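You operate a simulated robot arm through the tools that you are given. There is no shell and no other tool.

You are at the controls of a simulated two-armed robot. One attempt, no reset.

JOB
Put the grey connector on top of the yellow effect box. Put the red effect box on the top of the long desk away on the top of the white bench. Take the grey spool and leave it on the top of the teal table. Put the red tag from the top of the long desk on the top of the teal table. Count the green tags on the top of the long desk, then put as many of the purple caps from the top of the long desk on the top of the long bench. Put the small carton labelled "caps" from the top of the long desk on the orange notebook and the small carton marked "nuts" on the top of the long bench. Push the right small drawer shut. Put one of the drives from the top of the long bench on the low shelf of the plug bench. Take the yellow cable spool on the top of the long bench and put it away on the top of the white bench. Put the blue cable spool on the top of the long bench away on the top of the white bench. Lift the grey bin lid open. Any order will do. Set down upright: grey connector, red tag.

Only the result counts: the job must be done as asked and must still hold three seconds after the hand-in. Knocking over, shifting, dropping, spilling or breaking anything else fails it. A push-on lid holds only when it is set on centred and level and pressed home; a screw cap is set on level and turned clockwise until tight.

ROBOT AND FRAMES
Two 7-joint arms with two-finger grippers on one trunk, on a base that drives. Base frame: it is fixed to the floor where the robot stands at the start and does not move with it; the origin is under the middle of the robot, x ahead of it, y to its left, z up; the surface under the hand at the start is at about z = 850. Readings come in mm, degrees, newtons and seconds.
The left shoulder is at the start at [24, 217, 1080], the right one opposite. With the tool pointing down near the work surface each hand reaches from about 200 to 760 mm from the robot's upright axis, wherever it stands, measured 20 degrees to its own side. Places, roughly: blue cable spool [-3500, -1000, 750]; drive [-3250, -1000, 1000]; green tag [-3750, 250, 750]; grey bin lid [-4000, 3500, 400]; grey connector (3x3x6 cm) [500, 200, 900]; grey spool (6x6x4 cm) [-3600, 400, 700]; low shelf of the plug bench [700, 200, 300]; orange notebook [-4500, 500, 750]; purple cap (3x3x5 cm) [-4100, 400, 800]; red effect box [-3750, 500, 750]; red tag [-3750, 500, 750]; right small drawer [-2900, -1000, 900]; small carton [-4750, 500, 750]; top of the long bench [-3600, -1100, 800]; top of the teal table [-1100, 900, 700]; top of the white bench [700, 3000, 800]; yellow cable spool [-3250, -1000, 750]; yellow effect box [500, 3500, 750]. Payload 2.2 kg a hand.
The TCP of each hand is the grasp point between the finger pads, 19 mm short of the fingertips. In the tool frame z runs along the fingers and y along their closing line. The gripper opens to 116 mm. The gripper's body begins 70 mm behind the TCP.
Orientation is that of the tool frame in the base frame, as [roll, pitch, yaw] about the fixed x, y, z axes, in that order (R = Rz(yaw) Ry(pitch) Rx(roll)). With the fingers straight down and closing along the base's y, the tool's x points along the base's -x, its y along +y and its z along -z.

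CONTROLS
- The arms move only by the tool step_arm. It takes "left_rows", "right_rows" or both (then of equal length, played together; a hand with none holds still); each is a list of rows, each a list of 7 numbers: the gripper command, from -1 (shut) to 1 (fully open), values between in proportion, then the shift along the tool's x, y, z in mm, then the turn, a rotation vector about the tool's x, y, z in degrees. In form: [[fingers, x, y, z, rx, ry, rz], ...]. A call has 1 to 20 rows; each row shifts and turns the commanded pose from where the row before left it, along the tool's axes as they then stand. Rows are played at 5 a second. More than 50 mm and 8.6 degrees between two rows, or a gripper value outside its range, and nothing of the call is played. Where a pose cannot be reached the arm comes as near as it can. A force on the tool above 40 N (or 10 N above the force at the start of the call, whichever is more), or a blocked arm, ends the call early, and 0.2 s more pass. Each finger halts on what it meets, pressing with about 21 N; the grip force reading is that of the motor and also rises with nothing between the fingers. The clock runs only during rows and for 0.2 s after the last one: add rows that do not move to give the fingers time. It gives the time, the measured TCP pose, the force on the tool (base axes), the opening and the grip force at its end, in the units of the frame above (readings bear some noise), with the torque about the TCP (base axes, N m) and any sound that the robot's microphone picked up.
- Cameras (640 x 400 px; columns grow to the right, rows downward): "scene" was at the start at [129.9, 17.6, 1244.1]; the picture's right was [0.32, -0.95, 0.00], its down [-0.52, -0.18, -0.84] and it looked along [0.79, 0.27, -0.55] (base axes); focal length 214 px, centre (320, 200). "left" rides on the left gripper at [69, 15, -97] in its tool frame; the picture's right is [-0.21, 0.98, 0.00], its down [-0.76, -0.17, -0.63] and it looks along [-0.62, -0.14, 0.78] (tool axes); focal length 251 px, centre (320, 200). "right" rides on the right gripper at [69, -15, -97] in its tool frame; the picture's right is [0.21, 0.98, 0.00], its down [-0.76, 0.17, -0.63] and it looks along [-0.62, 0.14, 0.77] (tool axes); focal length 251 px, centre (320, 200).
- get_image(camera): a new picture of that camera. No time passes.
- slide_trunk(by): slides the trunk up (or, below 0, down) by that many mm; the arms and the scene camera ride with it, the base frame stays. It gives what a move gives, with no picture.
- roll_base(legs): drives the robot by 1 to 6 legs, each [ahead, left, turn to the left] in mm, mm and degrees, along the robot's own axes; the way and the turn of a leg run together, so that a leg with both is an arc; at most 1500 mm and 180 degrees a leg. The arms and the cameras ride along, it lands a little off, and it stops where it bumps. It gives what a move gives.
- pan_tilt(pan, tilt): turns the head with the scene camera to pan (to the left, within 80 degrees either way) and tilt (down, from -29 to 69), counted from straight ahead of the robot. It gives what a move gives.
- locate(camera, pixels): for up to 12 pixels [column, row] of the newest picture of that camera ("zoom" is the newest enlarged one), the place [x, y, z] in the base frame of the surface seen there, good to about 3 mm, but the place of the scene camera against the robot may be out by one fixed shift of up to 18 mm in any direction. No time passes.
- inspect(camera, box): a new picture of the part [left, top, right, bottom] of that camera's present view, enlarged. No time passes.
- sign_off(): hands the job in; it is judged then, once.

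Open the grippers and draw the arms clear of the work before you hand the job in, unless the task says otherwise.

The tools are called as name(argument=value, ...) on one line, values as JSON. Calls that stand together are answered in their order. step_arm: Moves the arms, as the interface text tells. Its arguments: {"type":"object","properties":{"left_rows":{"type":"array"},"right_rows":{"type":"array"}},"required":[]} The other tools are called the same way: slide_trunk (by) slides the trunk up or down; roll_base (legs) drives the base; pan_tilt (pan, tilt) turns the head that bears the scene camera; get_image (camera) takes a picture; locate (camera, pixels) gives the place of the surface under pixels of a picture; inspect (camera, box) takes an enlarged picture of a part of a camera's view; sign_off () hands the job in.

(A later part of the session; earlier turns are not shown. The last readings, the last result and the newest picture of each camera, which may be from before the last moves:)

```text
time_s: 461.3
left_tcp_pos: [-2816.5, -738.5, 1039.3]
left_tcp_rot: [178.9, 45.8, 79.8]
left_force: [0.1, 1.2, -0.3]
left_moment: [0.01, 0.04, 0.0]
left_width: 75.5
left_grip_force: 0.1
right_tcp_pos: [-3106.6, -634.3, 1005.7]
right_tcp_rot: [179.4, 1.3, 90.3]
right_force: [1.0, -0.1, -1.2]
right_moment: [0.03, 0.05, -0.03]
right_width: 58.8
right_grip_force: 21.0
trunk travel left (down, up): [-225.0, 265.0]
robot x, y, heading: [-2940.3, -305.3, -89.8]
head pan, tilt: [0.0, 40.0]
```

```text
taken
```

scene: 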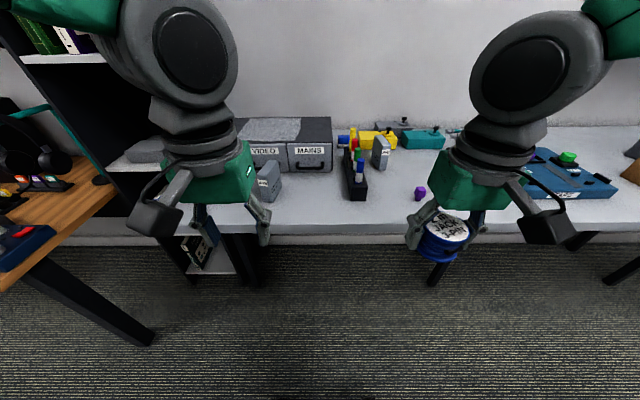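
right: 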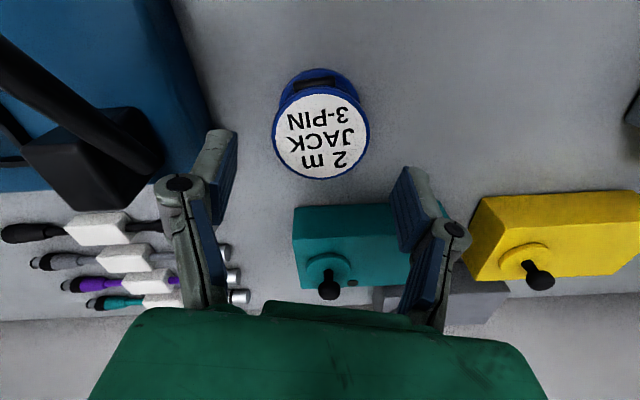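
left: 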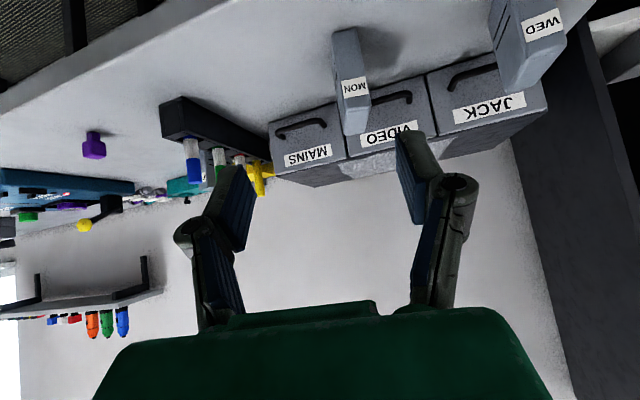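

The hand is pitched 45°. I locate MON again in this view.

locate(camera="left", pixels=[[345, 102], [368, 97], [347, 130], [365, 128], [357, 115], [335, 60], [362, 50], [345, 70]])

inspect(camera="left", box=[310, 10, 410, 150])

```text
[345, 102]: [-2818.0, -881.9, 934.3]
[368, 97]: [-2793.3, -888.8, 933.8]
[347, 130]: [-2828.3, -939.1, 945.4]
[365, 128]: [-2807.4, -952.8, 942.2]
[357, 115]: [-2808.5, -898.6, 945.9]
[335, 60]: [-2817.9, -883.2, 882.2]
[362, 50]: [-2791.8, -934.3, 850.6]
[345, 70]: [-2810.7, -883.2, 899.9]
```

```text
2.86 times, centred on (360, 80) of left
```

zoom: 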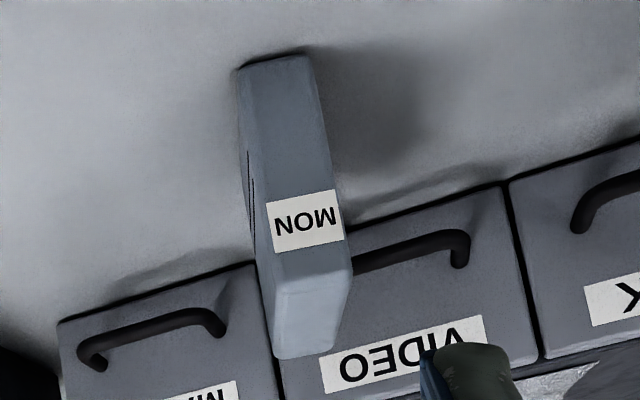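

I move to the pre-grasp 110 mm off along the finger axis.

step_arm(left_rows=[[0.3, -11, 12, 33, 0, 0, 0], [0.3, -11, 12, 33, 0, 0, 0], [0.3, -11, 12, 33, 0, 0, 0], [0.3, 0, 0, 0, 0, 0, 0], [0.3, 0, 0, 0, 0, 0, 0]])

get_image(camera="left")

inspect(camera="scene", box=[180, 100, 360, 240])

```text
time_s: 462.5
left_tcp_pos: [-2802.3, -838.3, 995.0]
left_tcp_rot: [178.6, 45.8, 79.4]
left_force: [-0.2, 0.0, -0.6]
left_moment: [-0.01, 0.02, -0.02]
left_width: 75.2
left_grip_force: 0.0
right_tcp_pos: [-3112.7, -634.1, 1005.2]
right_tcp_rot: [179.1, 1.2, 90.3]
right_force: [-0.6, 0.6, -1.3]
right_moment: [-0.02, 0.01, 0.02]
right_width: 58.6
right_grip_force: 20.4
trunk travel left (down, up): [-225.0, 265.0]
robot x, y, heading: [-2940.3, -305.0, -90.0]
head pan, tilt: [0.0, 40.0]
```

```text
taken
```

left: 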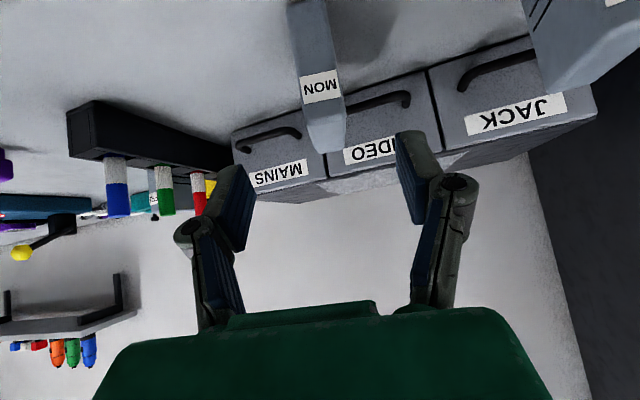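

```text
2.86 times, centred on (270, 170) of scene
```

zoom: 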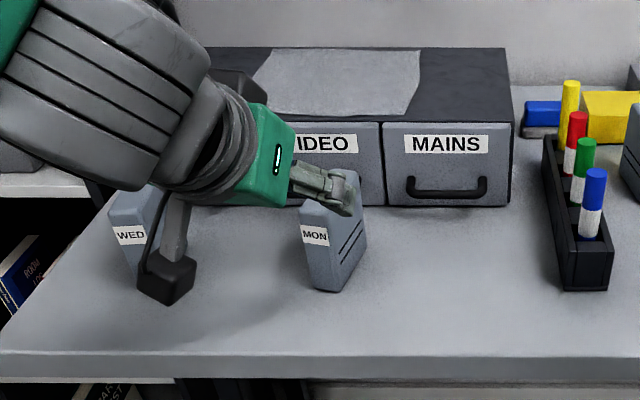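

MON lies between the fingers' line. I advance 108 mm along the finger axis and close.

step_arm(left_rows=[[0.3, 1, 1, 30, 0, 0, 0], [0.3, 1, 1, 30, 0, 0, 0], [0.3, 1, 1, 28, 0, 0, 0], [0.3, 0, 0, 20, 0, 0, 0], [0.3, 0, 0, 0, 0, 0, 0]])

get_image(camera="left")

inspect(camera="scene", box=[180, 100, 360, 240])

```text
time_s: 463.7
left_tcp_pos: [-2812.4, -910.8, 919.6]
left_tcp_rot: [178.3, 45.8, 79.2]
left_force: [0.1, 0.0, 0.3]
left_moment: [0.0, -0.03, 0.02]
left_width: 75.5
left_grip_force: 0.0
right_tcp_pos: [-3114.2, -632.3, 1005.1]
right_tcp_rot: [179.1, 1.3, 90.2]
right_force: [0.0, 0.0, -1.5]
right_moment: [0.01, -0.01, -0.02]
right_width: 58.7
right_grip_force: 21.1
trunk travel left (down, up): [-225.0, 265.0]
robot x, y, heading: [-2942.4, -304.0, -89.9]
head pan, tilt: [0.0, 40.0]
```

```text
taken
```

left: 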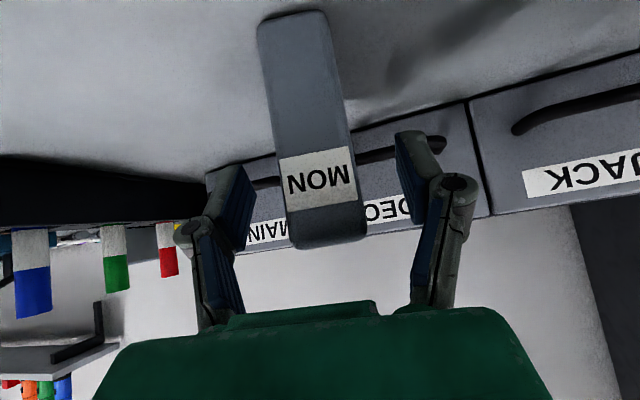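

```text
2.86 times, centred on (270, 170) of scene
```

zoom: 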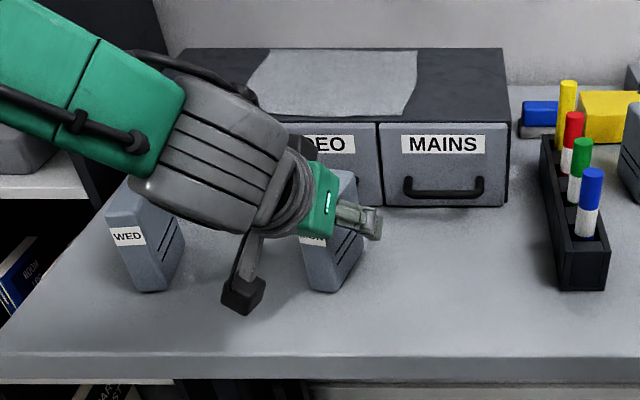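

The drive is between the fingers. I close.

step_arm(left_rows=[[0, 0, 0, 0, 0, 0, 0], [-0.4, 0, 0, 0, 0, 0, 0], [-1, 0, 0, 0, 0, 0, 0], [-1, 0, 0, 0, 0, 0, 0]])

get_image(camera="left")

```text
time_s: 464.7
left_tcp_pos: [-2810.8, -912.4, 918.6]
left_tcp_rot: [178.5, 45.8, 79.6]
left_force: [-0.3, -0.9, 1.1]
left_moment: [-0.06, -0.01, 0.02]
left_width: 31.4
left_grip_force: 21.1
right_tcp_pos: [-3112.8, -633.2, 1005.1]
right_tcp_rot: [179.1, 1.3, 90.3]
right_force: [-0.1, -0.1, -2.1]
right_moment: [-0.03, -0.01, 0.0]
right_width: 58.8
right_grip_force: 20.4
trunk travel left (down, up): [-225.0, 265.0]
robot x, y, heading: [-2940.9, -302.5, -89.8]
head pan, tilt: [0.0, 40.0]
```

```text
taken
```

left: 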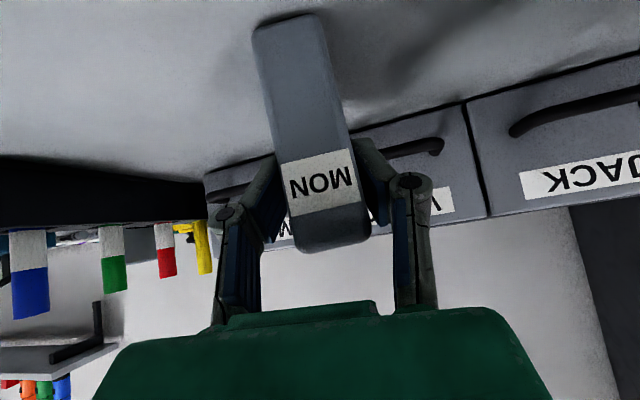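

The drive is held (31 mm). I lift it straight up and draw it back.

step_arm(left_rows=[[-1, -14, 0, -14, 0, 0, 0], [-1, -28.7, 0, -27.9, 0, 0, 0], [-1, -28.7, 0, -27.9, 0, 0, 0], [-1, -28.7, 0, -27.9, 0, 0, 0], [-1, 27.4, -7.1, -28.2, 0, 0, 0], [-1, 27.4, -7.1, -28.2, 0, 0, 0], [-1, 27.4, 0, -28.2, 0, 0, 0], [-1, 27.4, 0, -28.2, 0, 0, 0], [-1, 0, 0, 0, 0, 0, 0]])

get_image(camera="scene")

```text
time_s: 466.7
left_tcp_pos: [-2799.7, -753.5, 1058.7]
left_tcp_rot: [178.6, 45.6, 79.5]
left_force: [-0.9, -0.1, -3.0]
left_moment: [0.01, 0.01, 0.0]
left_width: 31.0
left_grip_force: 21.0
right_tcp_pos: [-3110.1, -635.8, 1003.5]
right_tcp_rot: [179.2, 1.2, 90.3]
right_force: [0.0, -0.2, -2.1]
right_moment: [-0.01, -0.01, -0.01]
right_width: 58.7
right_grip_force: 21.0
trunk travel left (down, up): [-225.0, 265.0]
robot x, y, heading: [-2939.5, -302.5, -89.7]
head pan, tilt: [0.0, 40.0]
```

```text
taken
```

scene: 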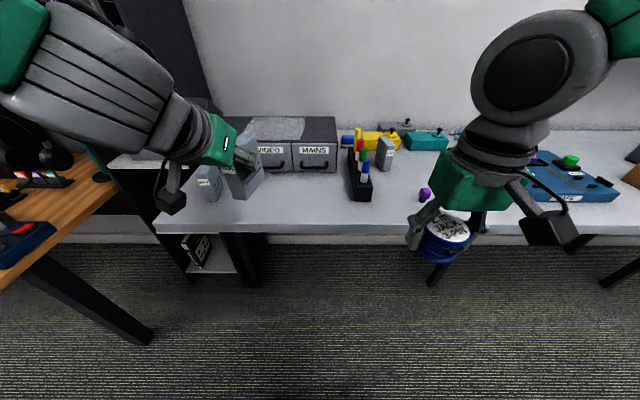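

Turning left to face east, then driving the same route to the white bench.

roll_base(legs=[[-60, 0, 0], [0, 0, 89.7]])

roll_base(legs=[[1480, 80, 0], [1090, 30, 0]])

get_image(camera="scene")

```text
time_s: 471.5
left_tcp_pos: [-2496.0, -100.5, 1057.4]
left_tcp_rot: [178.6, 45.7, 170.1]
left_force: [0.4, -0.3, -2.1]
left_moment: [-0.03, 0.0, -0.01]
left_width: 31.1
left_grip_force: 21.0
right_tcp_pos: [-2611.6, -413.5, 1005.0]
right_tcp_rot: [179.1, 1.4, -179.0]
right_force: [-0.7, -0.4, -0.6]
right_moment: [-0.01, -0.04, 0.02]
right_width: 58.7
right_grip_force: 21.8
trunk travel left (down, up): [-225.0, 265.0]
robot x, y, heading: [-2940.6, -246.9, 0.5]
head pan, tilt: [0.0, 40.0]
```

```text
time_s: 484.1
left_tcp_pos: [83.4, 22.9, 1059.3]
left_tcp_rot: [178.5, 45.8, 169.4]
left_force: [-0.2, 0.1, -1.9]
left_moment: [-0.01, 0.02, 0.0]
left_width: 30.8
left_grip_force: 20.9
right_tcp_pos: [-36.2, -288.5, 1006.0]
right_tcp_rot: [179.2, 1.3, -179.9]
right_force: [-0.4, -0.6, -1.4]
right_moment: [0.03, 0.0, -0.04]
right_width: 58.8
right_grip_force: 20.5
trunk travel left (down, up): [-225.0, 265.0]
robot x, y, heading: [-362.7, -118.2, 0.1]
head pan, tilt: [0.0, 40.0]
```

```text
taken
```

scene: 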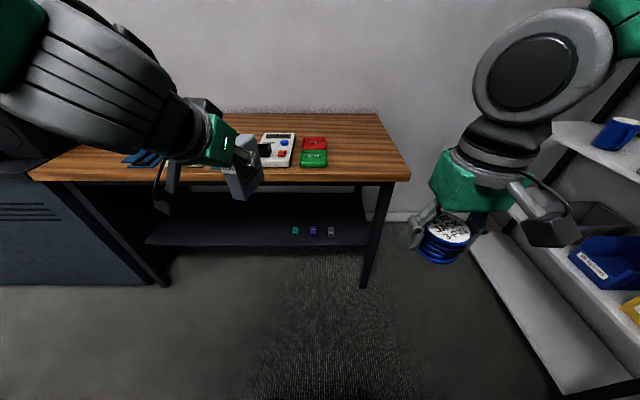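

The plug bench with its low shelf is ahead. I'll place the drive first. I locate the shelf surface, its edges and items on it.

locate(camera="scene", pixels=[[250, 247], [220, 215], [295, 232], [313, 232], [331, 232], [340, 215], [360, 240], [180, 240], [150, 242], [260, 230], [290, 215], [300, 180]])

inspect(camera="scene", box=[140, 150, 400, 290])

```text
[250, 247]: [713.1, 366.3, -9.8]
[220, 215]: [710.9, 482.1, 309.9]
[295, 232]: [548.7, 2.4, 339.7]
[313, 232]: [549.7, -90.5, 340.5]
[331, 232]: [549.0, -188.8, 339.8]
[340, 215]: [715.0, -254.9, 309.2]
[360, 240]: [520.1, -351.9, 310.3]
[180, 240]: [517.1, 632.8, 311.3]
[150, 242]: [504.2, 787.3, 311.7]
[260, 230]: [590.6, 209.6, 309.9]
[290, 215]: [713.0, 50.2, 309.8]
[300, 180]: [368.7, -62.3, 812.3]
```

```text
2.46 times, centred on (270, 220) of scene
```

zoom: 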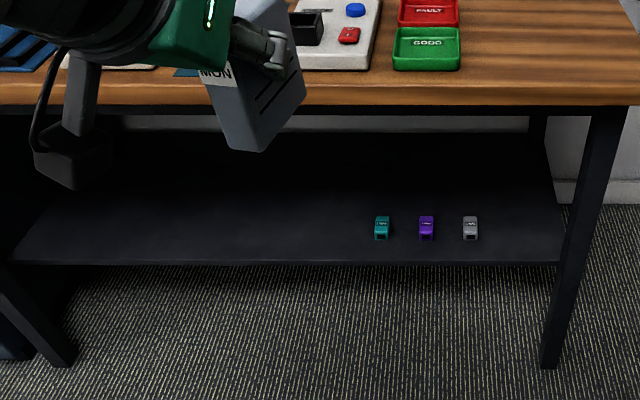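

The shelf surface is at z≈321, front edge x≈505, with free room left of the teal item (y≈16). I lower the trunk here, well before the table, then bring the left hand low.

slide_trunk(by=-220)

step_arm(left_rows=[[-1, 28.7, 0, 27.9, 0, 0, 0], [-1, 28.7, 0, 27.9, 0, 0, 0], [-1, 28.7, 0, 27.9, 0, 0, 0], [-1, 28.7, 0, 27.9, 0, 0, 0], [-1, 28.7, 0, 27.9, 0, 0, 0], [-1, 28.7, 0, 27.9, 0, 0, 0], [-1, 0, 0, 0, 0, 0, 0]])

get_image(camera="scene")

```text
time_s: 486.4
left_tcp_pos: [80.9, 22.7, 840.0]
left_tcp_rot: [178.5, 46.0, 169.3]
left_force: [-0.3, -0.4, -2.8]
left_moment: [0.03, 0.06, 0.02]
left_width: 30.7
left_grip_force: 20.8
right_tcp_pos: [-38.5, -288.0, 786.0]
right_tcp_rot: [179.1, 1.5, -179.8]
right_force: [0.5, -1.0, -1.2]
right_moment: [0.02, 0.01, 0.01]
right_width: 58.7
right_grip_force: 21.2
trunk travel left (down, up): [-5.0, 485.0]
robot x, y, heading: [-360.7, -121.1, -0.1]
head pan, tilt: [0.0, 40.0]
```

```text
time_s: 488.0
left_tcp_pos: [84.0, 26.5, 601.1]
left_tcp_rot: [178.6, 46.1, 169.4]
left_force: [-0.1, 0.3, -3.0]
left_moment: [0.03, 0.04, 0.01]
left_width: 30.9
left_grip_force: 21.4
right_tcp_pos: [-39.3, -287.9, 785.9]
right_tcp_rot: [179.1, 1.5, -179.8]
right_force: [0.0, 0.0, -1.3]
right_moment: [0.0, 0.0, 0.0]
right_width: 58.7
right_grip_force: 21.5
trunk travel left (down, up): [-5.0, 485.0]
robot x, y, heading: [-364.7, -120.5, -0.1]
head pan, tilt: [0.0, 40.0]
```

```text
taken
```

scene: 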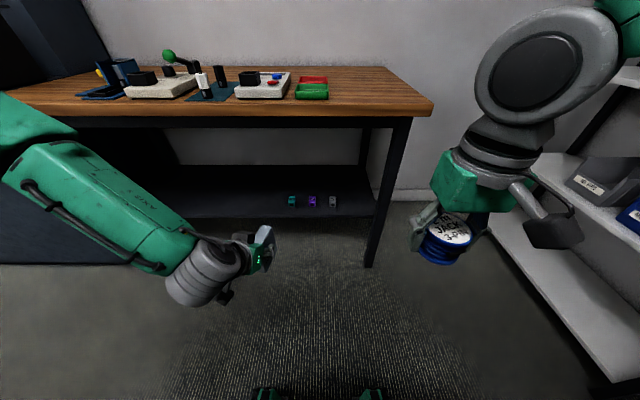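

It works well. I bring the hand further down to z≈420, forward and left.

step_arm(left_rows=[[-1, 6.6, 21, 36.3, 0, 0, 0], [-1, 6.6, 21, 36.3, 0, 0, 0], [-1, 6.6, 21, 36.3, 0, 0, 0], [-1, 6.6, 21, 36.3, 0, 0, 0], [-1, 6.6, 21, 36.3, 0, 0, 0], [-1, 6.6, 21, 36.3, 0, 0, 0], [-1, 0, 0, 0, 0, 0, 0], [-1, 0, 0, 0, 0, 0, 0]])

get_image(camera="scene")

get_image(camera="left")

```text
time_s: 489.8
left_tcp_pos: [235.1, 158.0, 424.9]
left_tcp_rot: [178.5, 45.9, 169.4]
left_force: [0.2, -0.2, -2.7]
left_moment: [0.02, 0.02, 0.01]
left_width: 30.9
left_grip_force: 20.9
left hand out of reach, approached as far as the arm can: row 4, 5
right_tcp_pos: [-39.1, -287.8, 785.4]
right_tcp_rot: [179.1, 1.5, -179.8]
right_force: [0.3, 1.0, -1.5]
right_moment: [0.01, 0.0, 0.01]
right_width: 58.6
right_grip_force: 21.2
trunk travel left (down, up): [-5.0, 485.0]
robot x, y, heading: [-363.2, -117.8, 0.5]
head pan, tilt: [0.0, 40.0]
```

```text
taken
```

scene: 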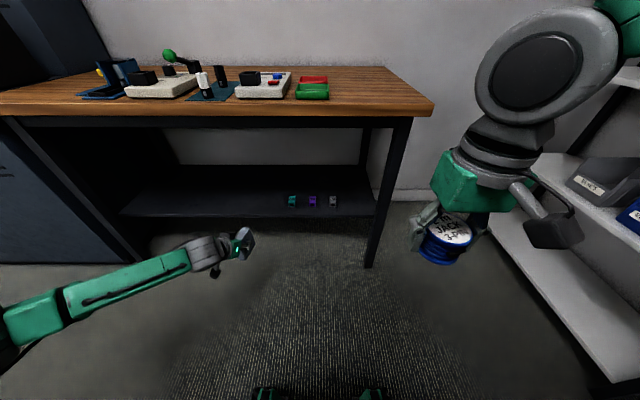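

```text
taken
```

left: 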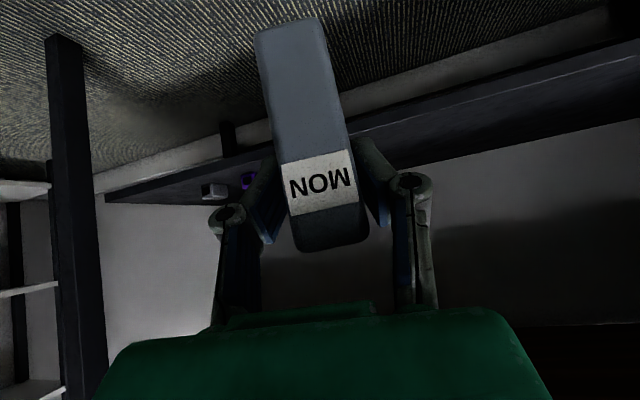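

The drive's bottom is at z≈356, above the shelf level 321. I drive forward 200 mm first and check.

roll_base(legs=[[200, 0, 0]])

get_image(camera="scene")

get_image(camera="left")

```text
time_s: 491.4
left_tcp_pos: [435.7, 159.4, 425.1]
left_tcp_rot: [178.6, 45.9, 169.5]
left_force: [-0.5, -0.4, -3.1]
left_moment: [0.01, 0.05, 0.01]
left_width: 31.0
left_grip_force: 21.4
right_tcp_pos: [163.8, -286.6, 785.2]
right_tcp_rot: [179.1, 1.4, -179.7]
right_force: [0.4, -0.3, -1.5]
right_moment: [0.01, -0.01, -0.03]
right_width: 58.6
right_grip_force: 21.1
trunk travel left (down, up): [-5.0, 485.0]
robot x, y, heading: [-164.0, -116.2, 0.3]
head pan, tilt: [0.0, 40.0]
```

```text
taken
```

scene: 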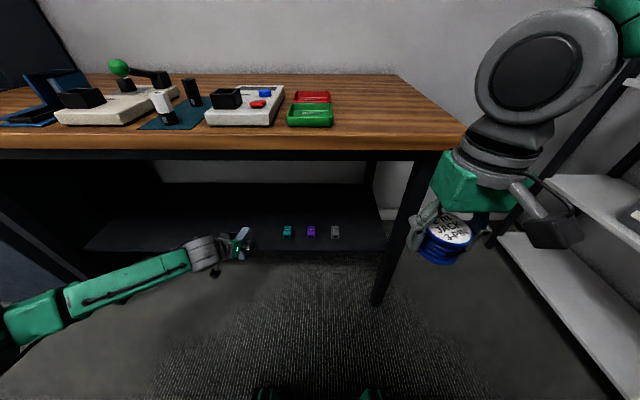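

```text
taken
```

left: 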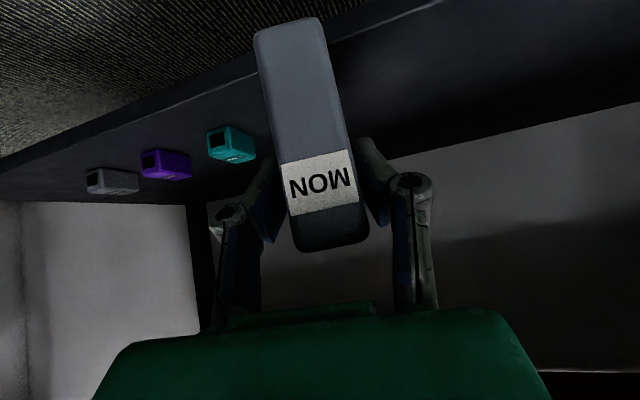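

I locate the shelf edge and teal item from the left camera to set the final distance.

locate(camera="left", pixels=[[240, 85], [380, 60], [235, 155], [238, 135], [420, 110], [200, 125]])

```text
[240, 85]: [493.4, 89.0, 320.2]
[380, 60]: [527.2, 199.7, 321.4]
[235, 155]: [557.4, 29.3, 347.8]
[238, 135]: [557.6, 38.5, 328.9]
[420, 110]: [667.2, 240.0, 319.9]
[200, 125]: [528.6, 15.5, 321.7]
```

Shelf z≈321, front edge x≈490. I advance another 130 mm.

roll_base(legs=[[130, 0, 0]])

get_image(camera="left")

get_image(camera="scene")

```text
time_s: 492.7
left_tcp_pos: [565.1, 159.9, 426.4]
left_tcp_rot: [178.6, 46.1, 169.5]
left_force: [0.5, 0.2, -3.1]
left_moment: [0.0, 0.04, -0.04]
left_width: 31.0
left_grip_force: 20.7
right_tcp_pos: [292.7, -284.5, 785.9]
right_tcp_rot: [179.0, 1.4, -179.7]
right_force: [0.0, -0.1, -2.1]
right_moment: [0.01, -0.02, -0.01]
right_width: 58.9
right_grip_force: 21.3
trunk travel left (down, up): [-5.0, 485.0]
robot x, y, heading: [-30.9, -114.3, 0.3]
head pan, tilt: [0.0, 40.0]
```

```text
taken
```

left: 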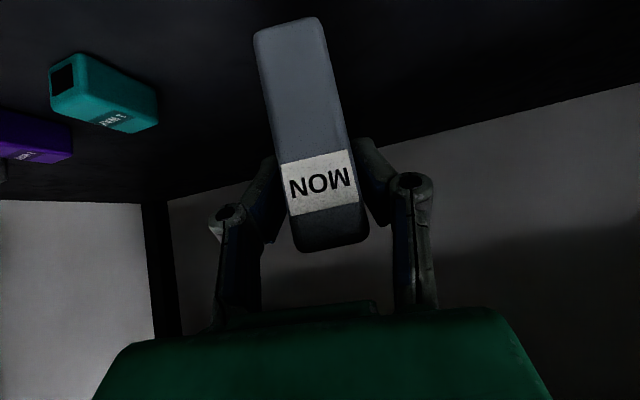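

```text
taken
```

scene: 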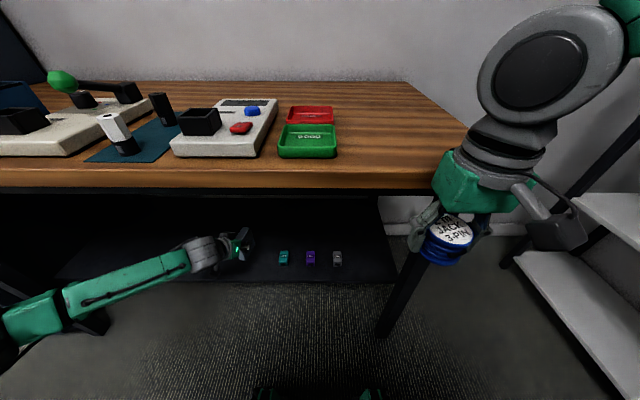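

In place over the shelf. I lower 30 mm, then in small steps.

step_arm(left_rows=[[-1, 7.2, 0, 7, 0, 0, 0], [-1, 7.2, 0, 7, 0, 0, 0], [-1, 7.2, 0, 7, 0, 0, 0], [-1, 0, 0, 0, 0, 0, 0]])

```text
time_s: 493.7
left_tcp_pos: [563.8, 158.8, 422.6]
left_tcp_rot: [178.6, 46.3, 169.1]
left_force: [1.1, 0.0, -3.4]
left_moment: [0.02, 0.03, -0.03]
left_width: 31.2
left_grip_force: 21.2
left hand out of reach, approached as far as the arm can: row 1, 2, 3
right_tcp_pos: [289.5, -286.9, 788.1]
right_tcp_rot: [179.1, 1.6, -179.5]
right_force: [-0.2, 0.2, -1.2]
right_moment: [-0.03, 0.01, 0.02]
right_width: 58.7
right_grip_force: 21.3
trunk travel left (down, up): [-5.0, 485.0]
robot x, y, heading: [-32.7, -112.3, 0.6]
head pan, tilt: [0.0, 40.0]
```

The arm can't go lower there. I draw the hand back 60 mm and right 50 mm (a more comfortable posture), keeping height, and see.

step_arm(left_rows=[[-1, 11.5, -20, -12, 0, 0, 0], [-1, 11.5, -20, -12, 0, 0, 0], [-1, 11.5, -20, -12, 0, 0, 0], [-1, 0, 0, 0, 0, 0, 0]])

```text
time_s: 494.7
left_tcp_pos: [563.2, 158.6, 423.5]
left_tcp_rot: [178.7, 46.3, 169.0]
left_force: [0.0, 0.6, -2.3]
left_moment: [-0.01, 0.07, 0.02]
left_width: 30.8
left_grip_force: 20.7
left hand out of reach, approached as far as the arm can: row 1, 2, 3
right_tcp_pos: [290.2, -286.1, 788.1]
right_tcp_rot: [179.1, 1.7, -179.7]
right_force: [0.7, 0.6, -1.0]
right_moment: [0.02, -0.01, -0.02]
right_width: 58.4
right_grip_force: 21.0
trunk travel left (down, up): [-5.0, 485.0]
robot x, y, heading: [-33.3, -115.3, 0.6]
head pan, tilt: [0.0, 40.0]
```

It stayed; the solver is stuck at a limit. I command upward to get back into the reachable region and read the pose.

step_arm(left_rows=[[-1, -7.2, 0, -7, 0, 0, 0], [-1, -7.2, 0, -7, 0, 0, 0], [-1, -7.2, 0, -7, 0, 0, 0], [-1, 0, 0, 0, 0, 0, 0]])

get_image(camera="scene")

```text
time_s: 495.7
left_tcp_pos: [564.4, 160.6, 453.9]
left_tcp_rot: [178.5, 46.1, 169.6]
left_force: [1.0, 0.2, -2.1]
left_moment: [0.03, 0.03, 0.04]
left_width: 31.0
left_grip_force: 20.9
right_tcp_pos: [289.4, -286.3, 787.3]
right_tcp_rot: [179.1, 1.8, -179.6]
right_force: [-0.3, 0.0, -2.5]
right_moment: [-0.02, 0.03, 0.0]
right_width: 58.4
right_grip_force: 21.2
trunk travel left (down, up): [-5.0, 485.0]
robot x, y, heading: [-30.5, -116.7, 0.4]
head pan, tilt: [0.0, 40.0]
```

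```text
taken
```

scene: 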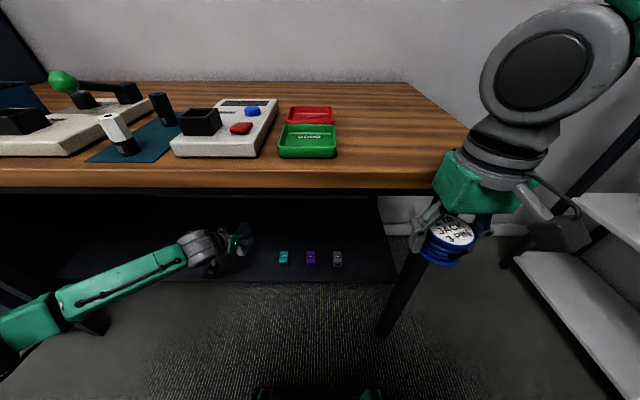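

The commanded pose only keeps reachable points. The posture is too far left of the shoulder, so I shift the base left 110 mm and bring the hand right by the same amount.

roll_base(legs=[[0, 110, 0]])

step_arm(left_rows=[[-1, -4, -30, 4, 0, 0, 0], [-1, -4, -30, 4, 0, 0, 0], [-1, -4, -30, 4, 0, 0, 0], [-1, -4, -30, 4, 0, 0, 0], [-1, 0, 0, 0, 0, 0, 0], [-1, 0, 0, 0, 0, 0, 0], [-1, 0, 0, 0, 0, 0, 0], [-1, 0, 0, 0, 0, 0, 0], [-1, 0, 0, 0, 0, 0, 0], [-1, 0, 0, 0, 0, 0, 0], [-1, 0, 0, 0, 0, 0, 0], [-1, 0, 0, 0, 0, 0, 0]])

get_image(camera="scene")

```text
time_s: 496.9
left_tcp_pos: [562.7, 255.6, 457.7]
left_tcp_rot: [177.2, 46.0, 168.6]
left_force: [-0.3, -0.9, -1.9]
left_moment: [0.06, 0.07, 0.09]
left_width: 30.8
left_grip_force: 21.3
right_tcp_pos: [289.8, -193.6, 784.0]
right_tcp_rot: [177.9, 1.7, -179.8]
right_force: [-0.7, -0.5, -1.6]
right_moment: [0.06, 0.0, -0.01]
right_width: 58.6
right_grip_force: 21.2
trunk travel left (down, up): [-5.0, 485.0]
robot x, y, heading: [-35.2, -14.4, 0.2]
head pan, tilt: [0.0, 40.0]
```

```text
time_s: 499.5
left_tcp_pos: [565.2, 146.7, 451.1]
left_tcp_rot: [179.4, 46.4, 170.0]
left_force: [0.4, 0.7, -2.4]
left_moment: [0.02, 0.01, -0.01]
left_width: 31.1
left_grip_force: 21.0
right_tcp_pos: [287.9, -171.3, 789.6]
right_tcp_rot: [179.6, 1.8, -179.7]
right_force: [0.0, 1.2, -1.4]
right_moment: [0.0, 0.01, -0.03]
right_width: 58.5
right_grip_force: 21.3
trunk travel left (down, up): [-5.0, 485.0]
robot x, y, heading: [-32.4, -11.5, 0.3]
head pan, tilt: [0.0, 40.0]
```

```text
taken
```

scene: 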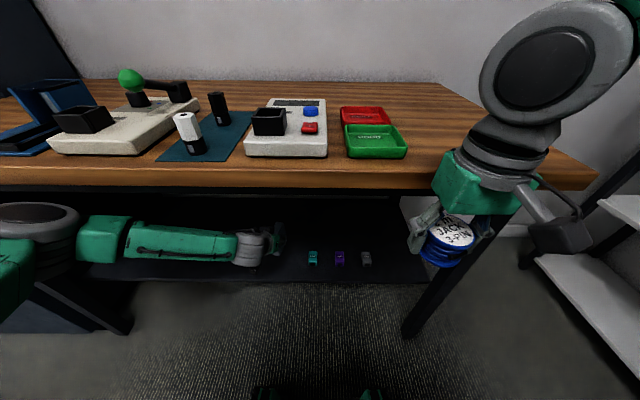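

The elbow swung up at the left. I check its distance to the table and leg before lowering.

locate(camera="scene", pixels=[[40, 215], [10, 260], [75, 230], [100, 240], [130, 320], [60, 290], [180, 245], [250, 250], [275, 240]])

step_arm(left_rows=[[-1, 5, 0, 4.9, 0, 0, 0], [-1, 5, 0, 4.9, 0, 0, 0], [-1, 5, 0, 4.9, 0, 0, 0], [-1, 0, 0, 0, 0, 0, 0]])

```text
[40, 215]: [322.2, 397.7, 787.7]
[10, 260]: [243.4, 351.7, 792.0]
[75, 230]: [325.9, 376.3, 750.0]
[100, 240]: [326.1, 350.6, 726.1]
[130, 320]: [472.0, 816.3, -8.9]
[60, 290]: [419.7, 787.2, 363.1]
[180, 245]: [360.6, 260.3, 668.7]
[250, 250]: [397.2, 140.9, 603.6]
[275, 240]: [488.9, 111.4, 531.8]
```

```text
time_s: 500.7
left_tcp_pos: [529.0, 180.2, 392.4]
left_tcp_rot: [178.2, 41.8, 173.2]
left_force: [0.2, -0.8, -2.2]
left_moment: [0.05, 0.04, 0.03]
left_width: 31.2
left_grip_force: 21.1
right_tcp_pos: [279.8, -180.4, 788.2]
right_tcp_rot: [178.4, 1.6, -178.7]
right_force: [0.2, 1.0, -1.1]
right_moment: [-0.07, 0.0, -0.01]
right_width: 58.7
right_grip_force: 21.4
trunk travel left (down, up): [-5.0, 485.0]
robot x, y, heading: [-38.6, -12.6, 1.2]
head pan, tilt: [0.0, 40.0]
stopped in row 4 (left hand): the arm was blocked; the commanded pose is now the measured one
```

The arm was blocked — likely the elbow under the table's front edge — and the hand moved to z≈392. I look at the situation.

get_image(camera="scene")

get_image(camera="left")

```text
taken
```

scene: 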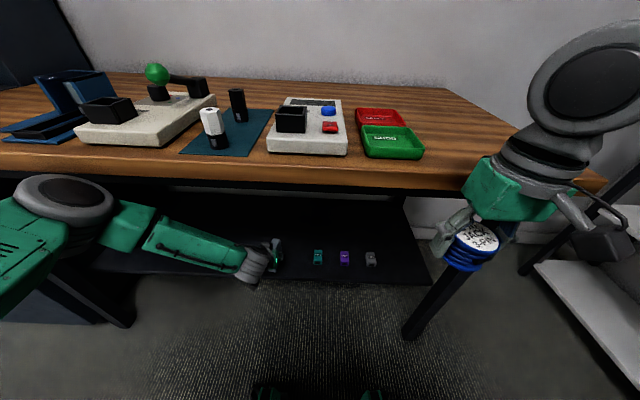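

```text
taken
```

left: 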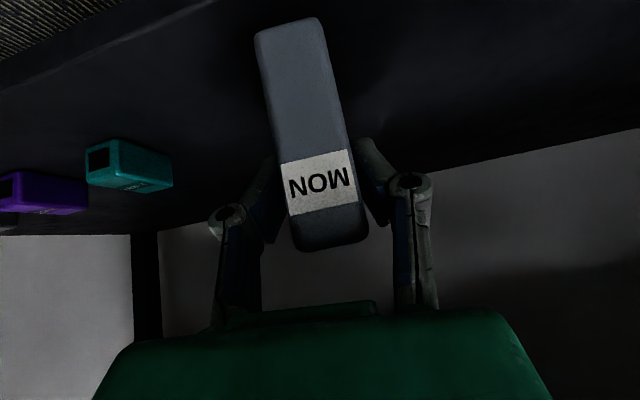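

The elbow (x≈322, z≈799) touches the table's front edge. I back the base off 110 mm, which slides the drive back out above the shelf edge, and then will extend the arm further from farther away.

roll_base(legs=[[-110, 0, -1]])

get_image(camera="scene")

get_image(camera="left")

```text
time_s: 501.9
left_tcp_pos: [432.2, 130.8, 407.2]
left_tcp_rot: [176.0, 42.6, 168.7]
left_force: [-0.2, -3.1, -1.3]
left_moment: [0.09, 0.05, 0.11]
left_width: 30.7
left_grip_force: 20.9
right_tcp_pos: [169.8, -221.2, 779.9]
right_tcp_rot: [176.6, 1.3, 179.5]
right_force: [-1.4, -1.8, -1.3]
right_moment: [0.09, -0.08, 0.0]
right_width: 58.6
right_grip_force: 21.0
trunk travel left (down, up): [-5.0, 485.0]
robot x, y, heading: [-144.5, -19.0, -0.3]
head pan, tilt: [0.0, 40.0]
```

```text
taken
```

scene: 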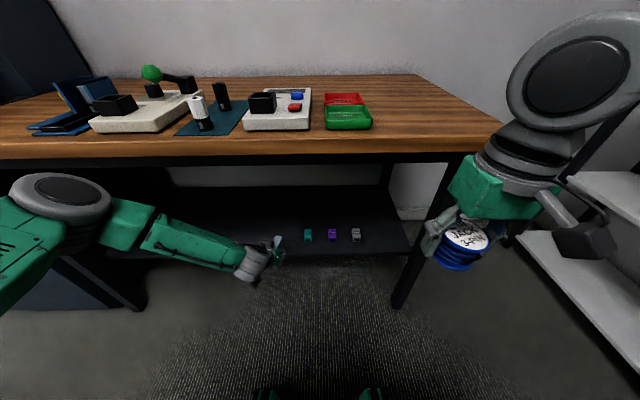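

```text
taken
```

left: 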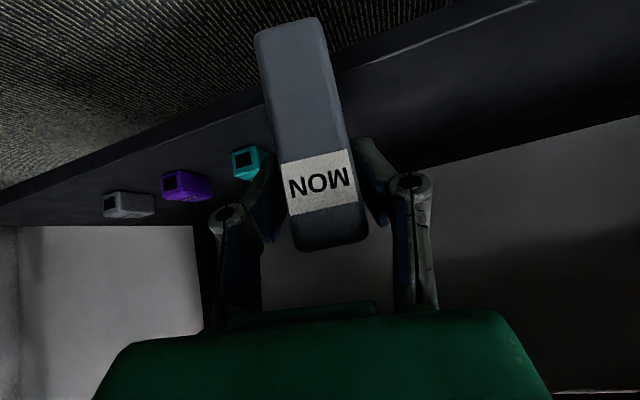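

Free again; the robot rocks. I wait for it to settle.

step_arm(left_rows=[[-1, 0, 0, 0, 0, 0, 0], [-1, 0, 0, 0, 0, 0, 0], [-1, 0, 0, 0, 0, 0, 0], [-1, 0, 0, 0, 0, 0, 0], [-1, 0, 0, 0, 0, 0, 0], [-1, 0, 0, 0, 0, 0, 0], [-1, 0, 0, 0, 0, 0, 0], [-1, 0, 0, 0, 0, 0, 0], [-1, 0, 0, 0, 0, 0, 0], [-1, 0, 0, 0, 0, 0, 0], [-1, 0, 0, 0, 0, 0, 0], [-1, 0, 0, 0, 0, 0, 0], [-1, 0, 0, 0, 0, 0, 0], [-1, 0, 0, 0, 0, 0, 0], [-1, 0, 0, 0, 0, 0, 0], [-1, 0, 0, 0, 0, 0, 0], [-1, 0, 0, 0, 0, 0, 0], [-1, 0, 0, 0, 0, 0, 0], [-1, 0, 0, 0, 0, 0, 0], [-1, 0, 0, 0, 0, 0, 0]])

step_arm(left_rows=[[-1, 0, 0, 0, 0, 0, 0], [-1, 0, 0, 0, 0, 0, 0], [-1, 0, 0, 0, 0, 0, 0], [-1, 0, 0, 0, 0, 0, 0], [-1, 0, 0, 0, 0, 0, 0], [-1, 0, 0, 0, 0, 0, 0], [-1, 0, 0, 0, 0, 0, 0], [-1, 0, 0, 0, 0, 0, 0], [-1, 0, 0, 0, 0, 0, 0], [-1, 0, 0, 0, 0, 0, 0], [-1, 0, 0, 0, 0, 0, 0], [-1, 0, 0, 0, 0, 0, 0]])

step_arm(left_rows=[[-1, 0, 0, 0, 0, 0, 0], [-1, 0, 0, 0, 0, 0, 0]])

```text
time_s: 506.1
left_tcp_pos: [431.3, 134.0, 405.9]
left_tcp_rot: [177.1, 42.9, 169.4]
left_force: [0.4, -0.6, -3.0]
left_moment: [-0.01, 0.07, 0.0]
left_width: 31.0
left_grip_force: 21.3
right_tcp_pos: [168.1, -209.7, 780.9]
right_tcp_rot: [177.3, 0.9, 179.5]
right_force: [-0.5, 0.0, -1.1]
right_moment: [0.0, -0.01, -0.05]
right_width: 58.6
right_grip_force: 21.0
trunk travel left (down, up): [-5.0, 485.0]
robot x, y, heading: [-146.7, -15.8, -0.6]
head pan, tilt: [0.0, 40.0]
```

```text
time_s: 508.7
left_tcp_pos: [431.9, 134.3, 405.8]
left_tcp_rot: [177.3, 43.0, 169.4]
left_force: [-0.2, -0.5, -3.0]
left_moment: [0.03, 0.03, -0.02]
left_width: 30.9
left_grip_force: 21.0
right_tcp_pos: [168.0, -210.6, 781.2]
right_tcp_rot: [177.3, 1.0, 179.6]
right_force: [0.1, -0.9, -1.5]
right_moment: [0.01, 0.03, -0.01]
right_width: 58.6
right_grip_force: 21.1
trunk travel left (down, up): [-5.0, 485.0]
robot x, y, heading: [-147.5, -17.8, -0.2]
head pan, tilt: [0.0, 40.0]
```

```text
time_s: 509.3
left_tcp_pos: [431.8, 134.8, 406.5]
left_tcp_rot: [177.2, 42.9, 169.4]
left_force: [-0.1, -0.6, -2.1]
left_moment: [0.0, 0.06, -0.06]
left_width: 31.1
left_grip_force: 20.6
right_tcp_pos: [168.1, -208.8, 781.9]
right_tcp_rot: [177.4, 1.0, 179.5]
right_force: [0.3, 0.4, -2.0]
right_moment: [-0.01, -0.04, -0.02]
right_width: 58.6
right_grip_force: 21.4
trunk travel left (down, up): [-5.0, 485.0]
robot x, y, heading: [-145.0, -17.9, -0.3]
head pan, tilt: [0.0, 40.0]
```

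Settled at (432, 135, 406). I correct the small tilt, raise 20 mm and extend forward 130 mm, watching for reach.

step_arm(left_rows=[[-1, -14.4, 0, -13.9, 1.3, -2.9, 0], [-1, -17, 4.6, 17.7, 0, 0, 0], [-1, -17, 4.6, 17.7, 0, 0, 0], [-1, 0, 0, 0, 0, 0, 0]])

get_image(camera="scene")

```text
time_s: 510.3
left_tcp_pos: [483.4, 134.8, 426.8]
left_tcp_rot: [178.4, 45.8, 169.2]
left_force: [0.2, 0.7, -2.5]
left_moment: [0.02, 0.01, 0.0]
left_width: 30.9
left_grip_force: 20.6
right_tcp_pos: [166.4, -210.2, 782.5]
right_tcp_rot: [177.4, 1.0, 179.4]
right_force: [0.4, 0.2, -0.6]
right_moment: [0.04, 0.02, 0.01]
right_width: 58.5
right_grip_force: 21.1
trunk travel left (down, up): [-5.0, 485.0]
robot x, y, heading: [-146.2, -17.5, -0.1]
head pan, tilt: [0.0, 40.0]
```

```text
taken
```

scene: 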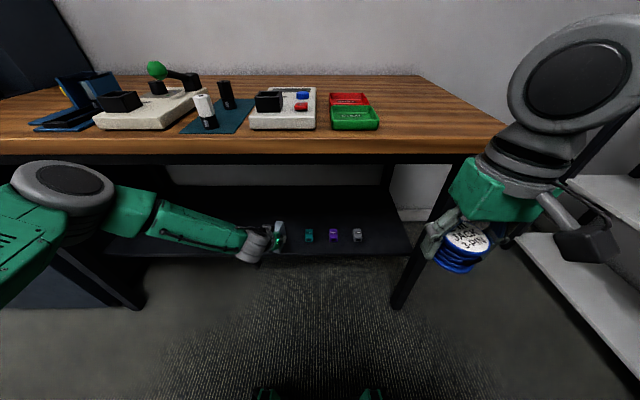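

I check the elbow's distance from the table edge and continue extending.

locate(camera="scene", pixels=[[65, 178], [110, 205], [15, 190], [90, 215], [150, 215], [200, 225]])

step_arm(left_rows=[[-1, -18, 5, 18.8, 0, 0, 0], [-1, -18, 5, 18.8, 0, 0, 0], [-1, -18, 5, 18.8, 0, 0, 0], [-1, 0, 0, 0, 0, 0, 0]])

get_image(camera="scene")

```text
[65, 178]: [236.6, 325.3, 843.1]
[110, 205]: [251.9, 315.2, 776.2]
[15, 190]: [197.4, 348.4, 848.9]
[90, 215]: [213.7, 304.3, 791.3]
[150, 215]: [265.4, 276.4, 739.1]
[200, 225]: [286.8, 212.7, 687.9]
```

```text
time_s: 511.3
left_tcp_pos: [563.9, 135.5, 425.8]
left_tcp_rot: [178.4, 45.6, 169.3]
left_force: [0.4, -0.1, -2.6]
left_moment: [-0.02, 0.04, -0.02]
left_width: 30.8
left_grip_force: 20.6
right_tcp_pos: [168.2, -209.4, 781.2]
right_tcp_rot: [177.4, 0.8, 179.5]
right_force: [0.2, -0.4, -1.3]
right_moment: [-0.04, 0.0, 0.01]
right_width: 58.5
right_grip_force: 21.5
trunk travel left (down, up): [-5.0, 485.0]
robot x, y, heading: [-144.2, -15.4, -0.2]
head pan, tilt: [0.0, 40.0]
```

```text
taken
```

scene: 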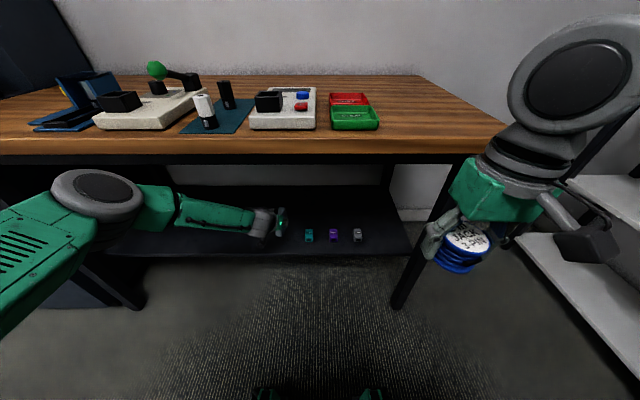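

TCP is at (564, 135, 426) with no block. I check elbow clearance, then lower.

locate(camera="scene", pixels=[[95, 187], [130, 190], [140, 210], [180, 205], [210, 210], [245, 220]])

step_arm(left_rows=[[-1, 5.8, 0, 5.5, 0, 0, 0], [-1, 5.8, 0, 5.5, 0, 0, 0], [-1, 0, 0, 0, 0, 0, 0]])

```text
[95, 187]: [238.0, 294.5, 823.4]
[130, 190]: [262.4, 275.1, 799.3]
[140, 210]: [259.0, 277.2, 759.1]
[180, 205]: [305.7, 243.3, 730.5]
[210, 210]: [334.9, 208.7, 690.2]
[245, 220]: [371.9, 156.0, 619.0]
```

```text
time_s: 512.1
left_tcp_pos: [562.4, 136.4, 410.8]
left_tcp_rot: [178.4, 45.7, 169.2]
left_force: [0.2, 0.6, -3.3]
left_moment: [-0.01, 0.03, -0.02]
left_width: 31.0
left_grip_force: 20.8
right_tcp_pos: [167.0, -208.8, 782.6]
right_tcp_rot: [177.4, 0.9, 179.5]
right_force: [0.4, -0.3, -2.0]
right_moment: [0.0, -0.01, -0.01]
right_width: 58.4
right_grip_force: 21.0
trunk travel left (down, up): [-5.0, 485.0]
robot x, y, heading: [-149.3, -17.4, -0.0]
head pan, tilt: [0.0, 40.0]
```

step_arm(left_rows=[[-1, 4.3, 0, 4.2, 0, 0, 0], [-1, 4.3, 0, 4.2, 0, 0, 0], [-1, 2.2, 0, 2.1, 0, 0, 0], [-1, 0, 0, 0, 0, 0, 0]])

get_image(camera="left")

```text
time_s: 513.1
left_tcp_pos: [561.5, 136.8, 394.1]
left_tcp_rot: [178.3, 45.9, 169.2]
left_force: [0.2, 0.5, -2.7]
left_moment: [0.0, 0.04, 0.01]
left_width: 31.1
left_grip_force: 20.8
right_tcp_pos: [166.9, -209.9, 781.7]
right_tcp_rot: [177.4, 1.0, 179.5]
right_force: [0.5, 0.3, -1.6]
right_moment: [0.03, -0.01, 0.02]
right_width: 59.0
right_grip_force: 20.8
trunk travel left (down, up): [-5.0, 485.0]
robot x, y, heading: [-144.3, -18.1, -0.0]
head pan, tilt: [0.0, 40.0]
```

```text
taken
```

left: 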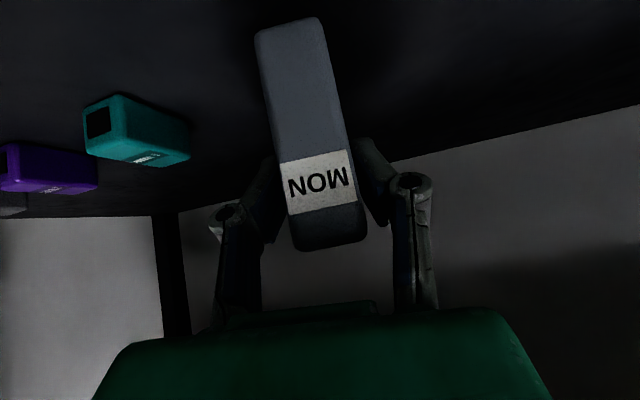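

Expected contact near z≈389. I lower in 1.5 mm steps.

step_arm(left_rows=[[-1, 1.1, 0, 1.0, 0, 0, 0], [-1, 1.1, 0, 1.0, 0, 0, 0], [-1, 1.1, 0, 1.0, 0, 0, 0], [-1, 0, 0, 0, 0, 0, 0]])

```text
time_s: 514.1
left_tcp_pos: [561.4, 136.7, 389.3]
left_tcp_rot: [178.4, 45.7, 169.2]
left_force: [0.8, -0.1, -3.0]
left_moment: [0.02, 0.02, -0.03]
left_width: 31.0
left_grip_force: 20.9
right_tcp_pos: [167.1, -209.5, 781.4]
right_tcp_rot: [177.4, 1.0, 179.5]
right_force: [0.7, 0.3, -1.3]
right_moment: [0.0, 0.0, -0.01]
right_width: 58.6
right_grip_force: 21.0
trunk travel left (down, up): [-5.0, 485.0]
robot x, y, heading: [-147.3, -17.2, -0.6]
head pan, tilt: [0.0, 40.0]
```

step_arm(left_rows=[[-1, 1.1, 0, 1.0, 0, 0, 0], [-1, 1.1, 0, 1.0, 0, 0, 0], [-1, 0, 0, 0, 0, 0, 0]])

```text
time_s: 514.9
left_tcp_pos: [562.5, 137.7, 388.8]
left_tcp_rot: [178.3, 45.9, 169.2]
left_force: [-1.2, 0.8, 2.0]
left_moment: [0.08, 0.01, -0.01]
left_width: 30.7
left_grip_force: 21.2
right_tcp_pos: [167.6, -209.6, 782.4]
right_tcp_rot: [177.3, 0.9, 179.5]
right_force: [0.3, 0.0, -0.7]
right_moment: [-0.03, 0.03, -0.01]
right_width: 58.6
right_grip_force: 21.1
trunk travel left (down, up): [-5.0, 485.0]
robot x, y, heading: [-145.4, -19.0, -0.3]
head pan, tilt: [0.0, 40.0]
```

Contact is felt. I open slowly and retreat along the finger axis.

step_arm(left_rows=[[-0.4, 0, 0, 0, 0, 0, 0], [-0.25, 0, 0, 0, 0, 0, 0], [-0.1, 0, 0, 0, 0, 0, 0], [0.1, 0, 0, 0, 0, 0, 0], [0.1, 0, 0, -20, 0, 0, 0], [0.1, 0, 0, -30, 0, 0, 0], [0.1, 0, 0, -30, 0, 0, 0], [0.1, 0, 0, -30, 0, 0, 0], [0.1, 0, 0, 0, 0, 0, 0]])

get_image(camera="left")

get_image(camera="scene")

```text
time_s: 516.9
left_tcp_pos: [483.2, 150.1, 465.7]
left_tcp_rot: [178.3, 45.7, 169.2]
left_force: [-0.7, 0.3, -0.6]
left_moment: [-0.01, -0.02, 0.0]
left_width: 63.8
left_grip_force: 0.0
right_tcp_pos: [168.1, -209.8, 781.2]
right_tcp_rot: [177.5, 1.1, 179.4]
right_force: [0.0, -0.1, -2.0]
right_moment: [0.03, 0.0, -0.01]
right_width: 58.7
right_grip_force: 20.9
trunk travel left (down, up): [-5.0, 485.0]
robot x, y, heading: [-143.3, -20.4, -0.3]
head pan, tilt: [0.0, 40.0]
```

```text
taken
```

left: 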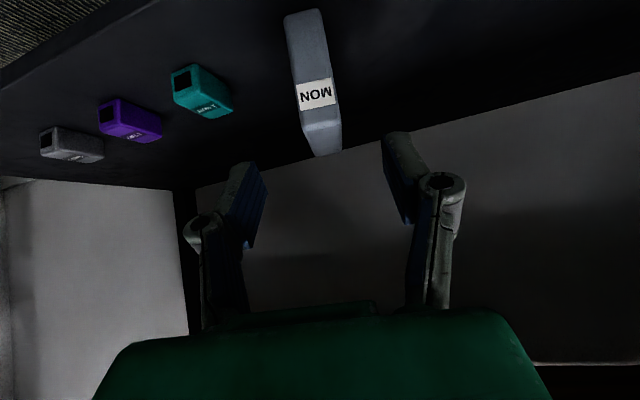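

```text
taken
```

scene: 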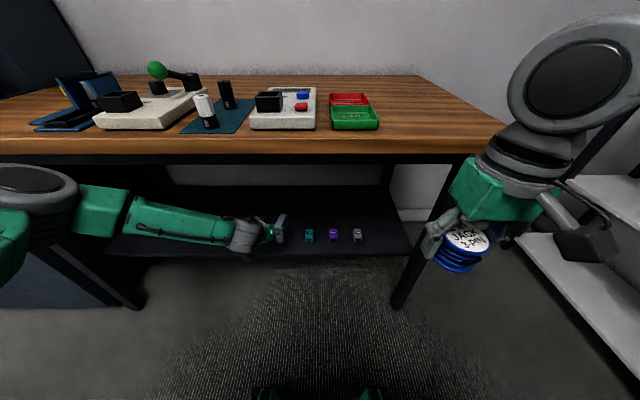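

The drive stands upright on the shelf. I back the base out straight by 400 mm and verify.

roll_base(legs=[[-400, 0, 0]])

inspect(camera="scene", box=[120, 60, 420, 270])

```text
time_s: 519.4
left_tcp_pos: [82.0, 150.8, 465.3]
left_tcp_rot: [178.3, 45.7, 168.9]
left_force: [-0.8, 0.5, 0.1]
left_moment: [-0.02, 0.0, 0.01]
left_width: 64.0
left_grip_force: 0.0
right_tcp_pos: [-236.0, -208.0, 782.3]
right_tcp_rot: [177.4, 1.1, 179.2]
right_force: [-0.7, 0.4, -1.3]
right_moment: [0.04, -0.01, 0.03]
right_width: 58.4
right_grip_force: 21.1
trunk travel left (down, up): [-5.0, 485.0]
robot x, y, heading: [-549.7, -11.7, -0.5]
head pan, tilt: [0.0, 40.0]
```

```text
1.90 times, centred on (270, 165) of scene
```

zoom: 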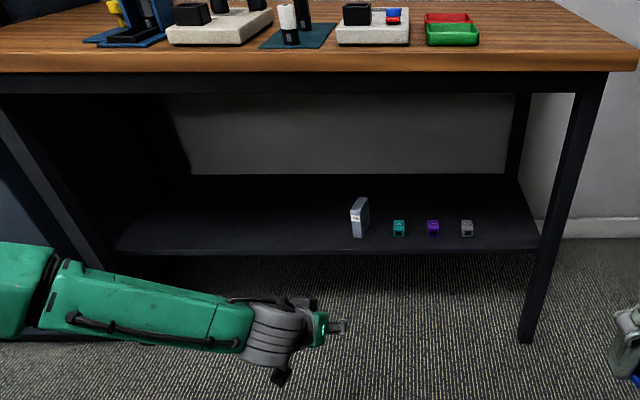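

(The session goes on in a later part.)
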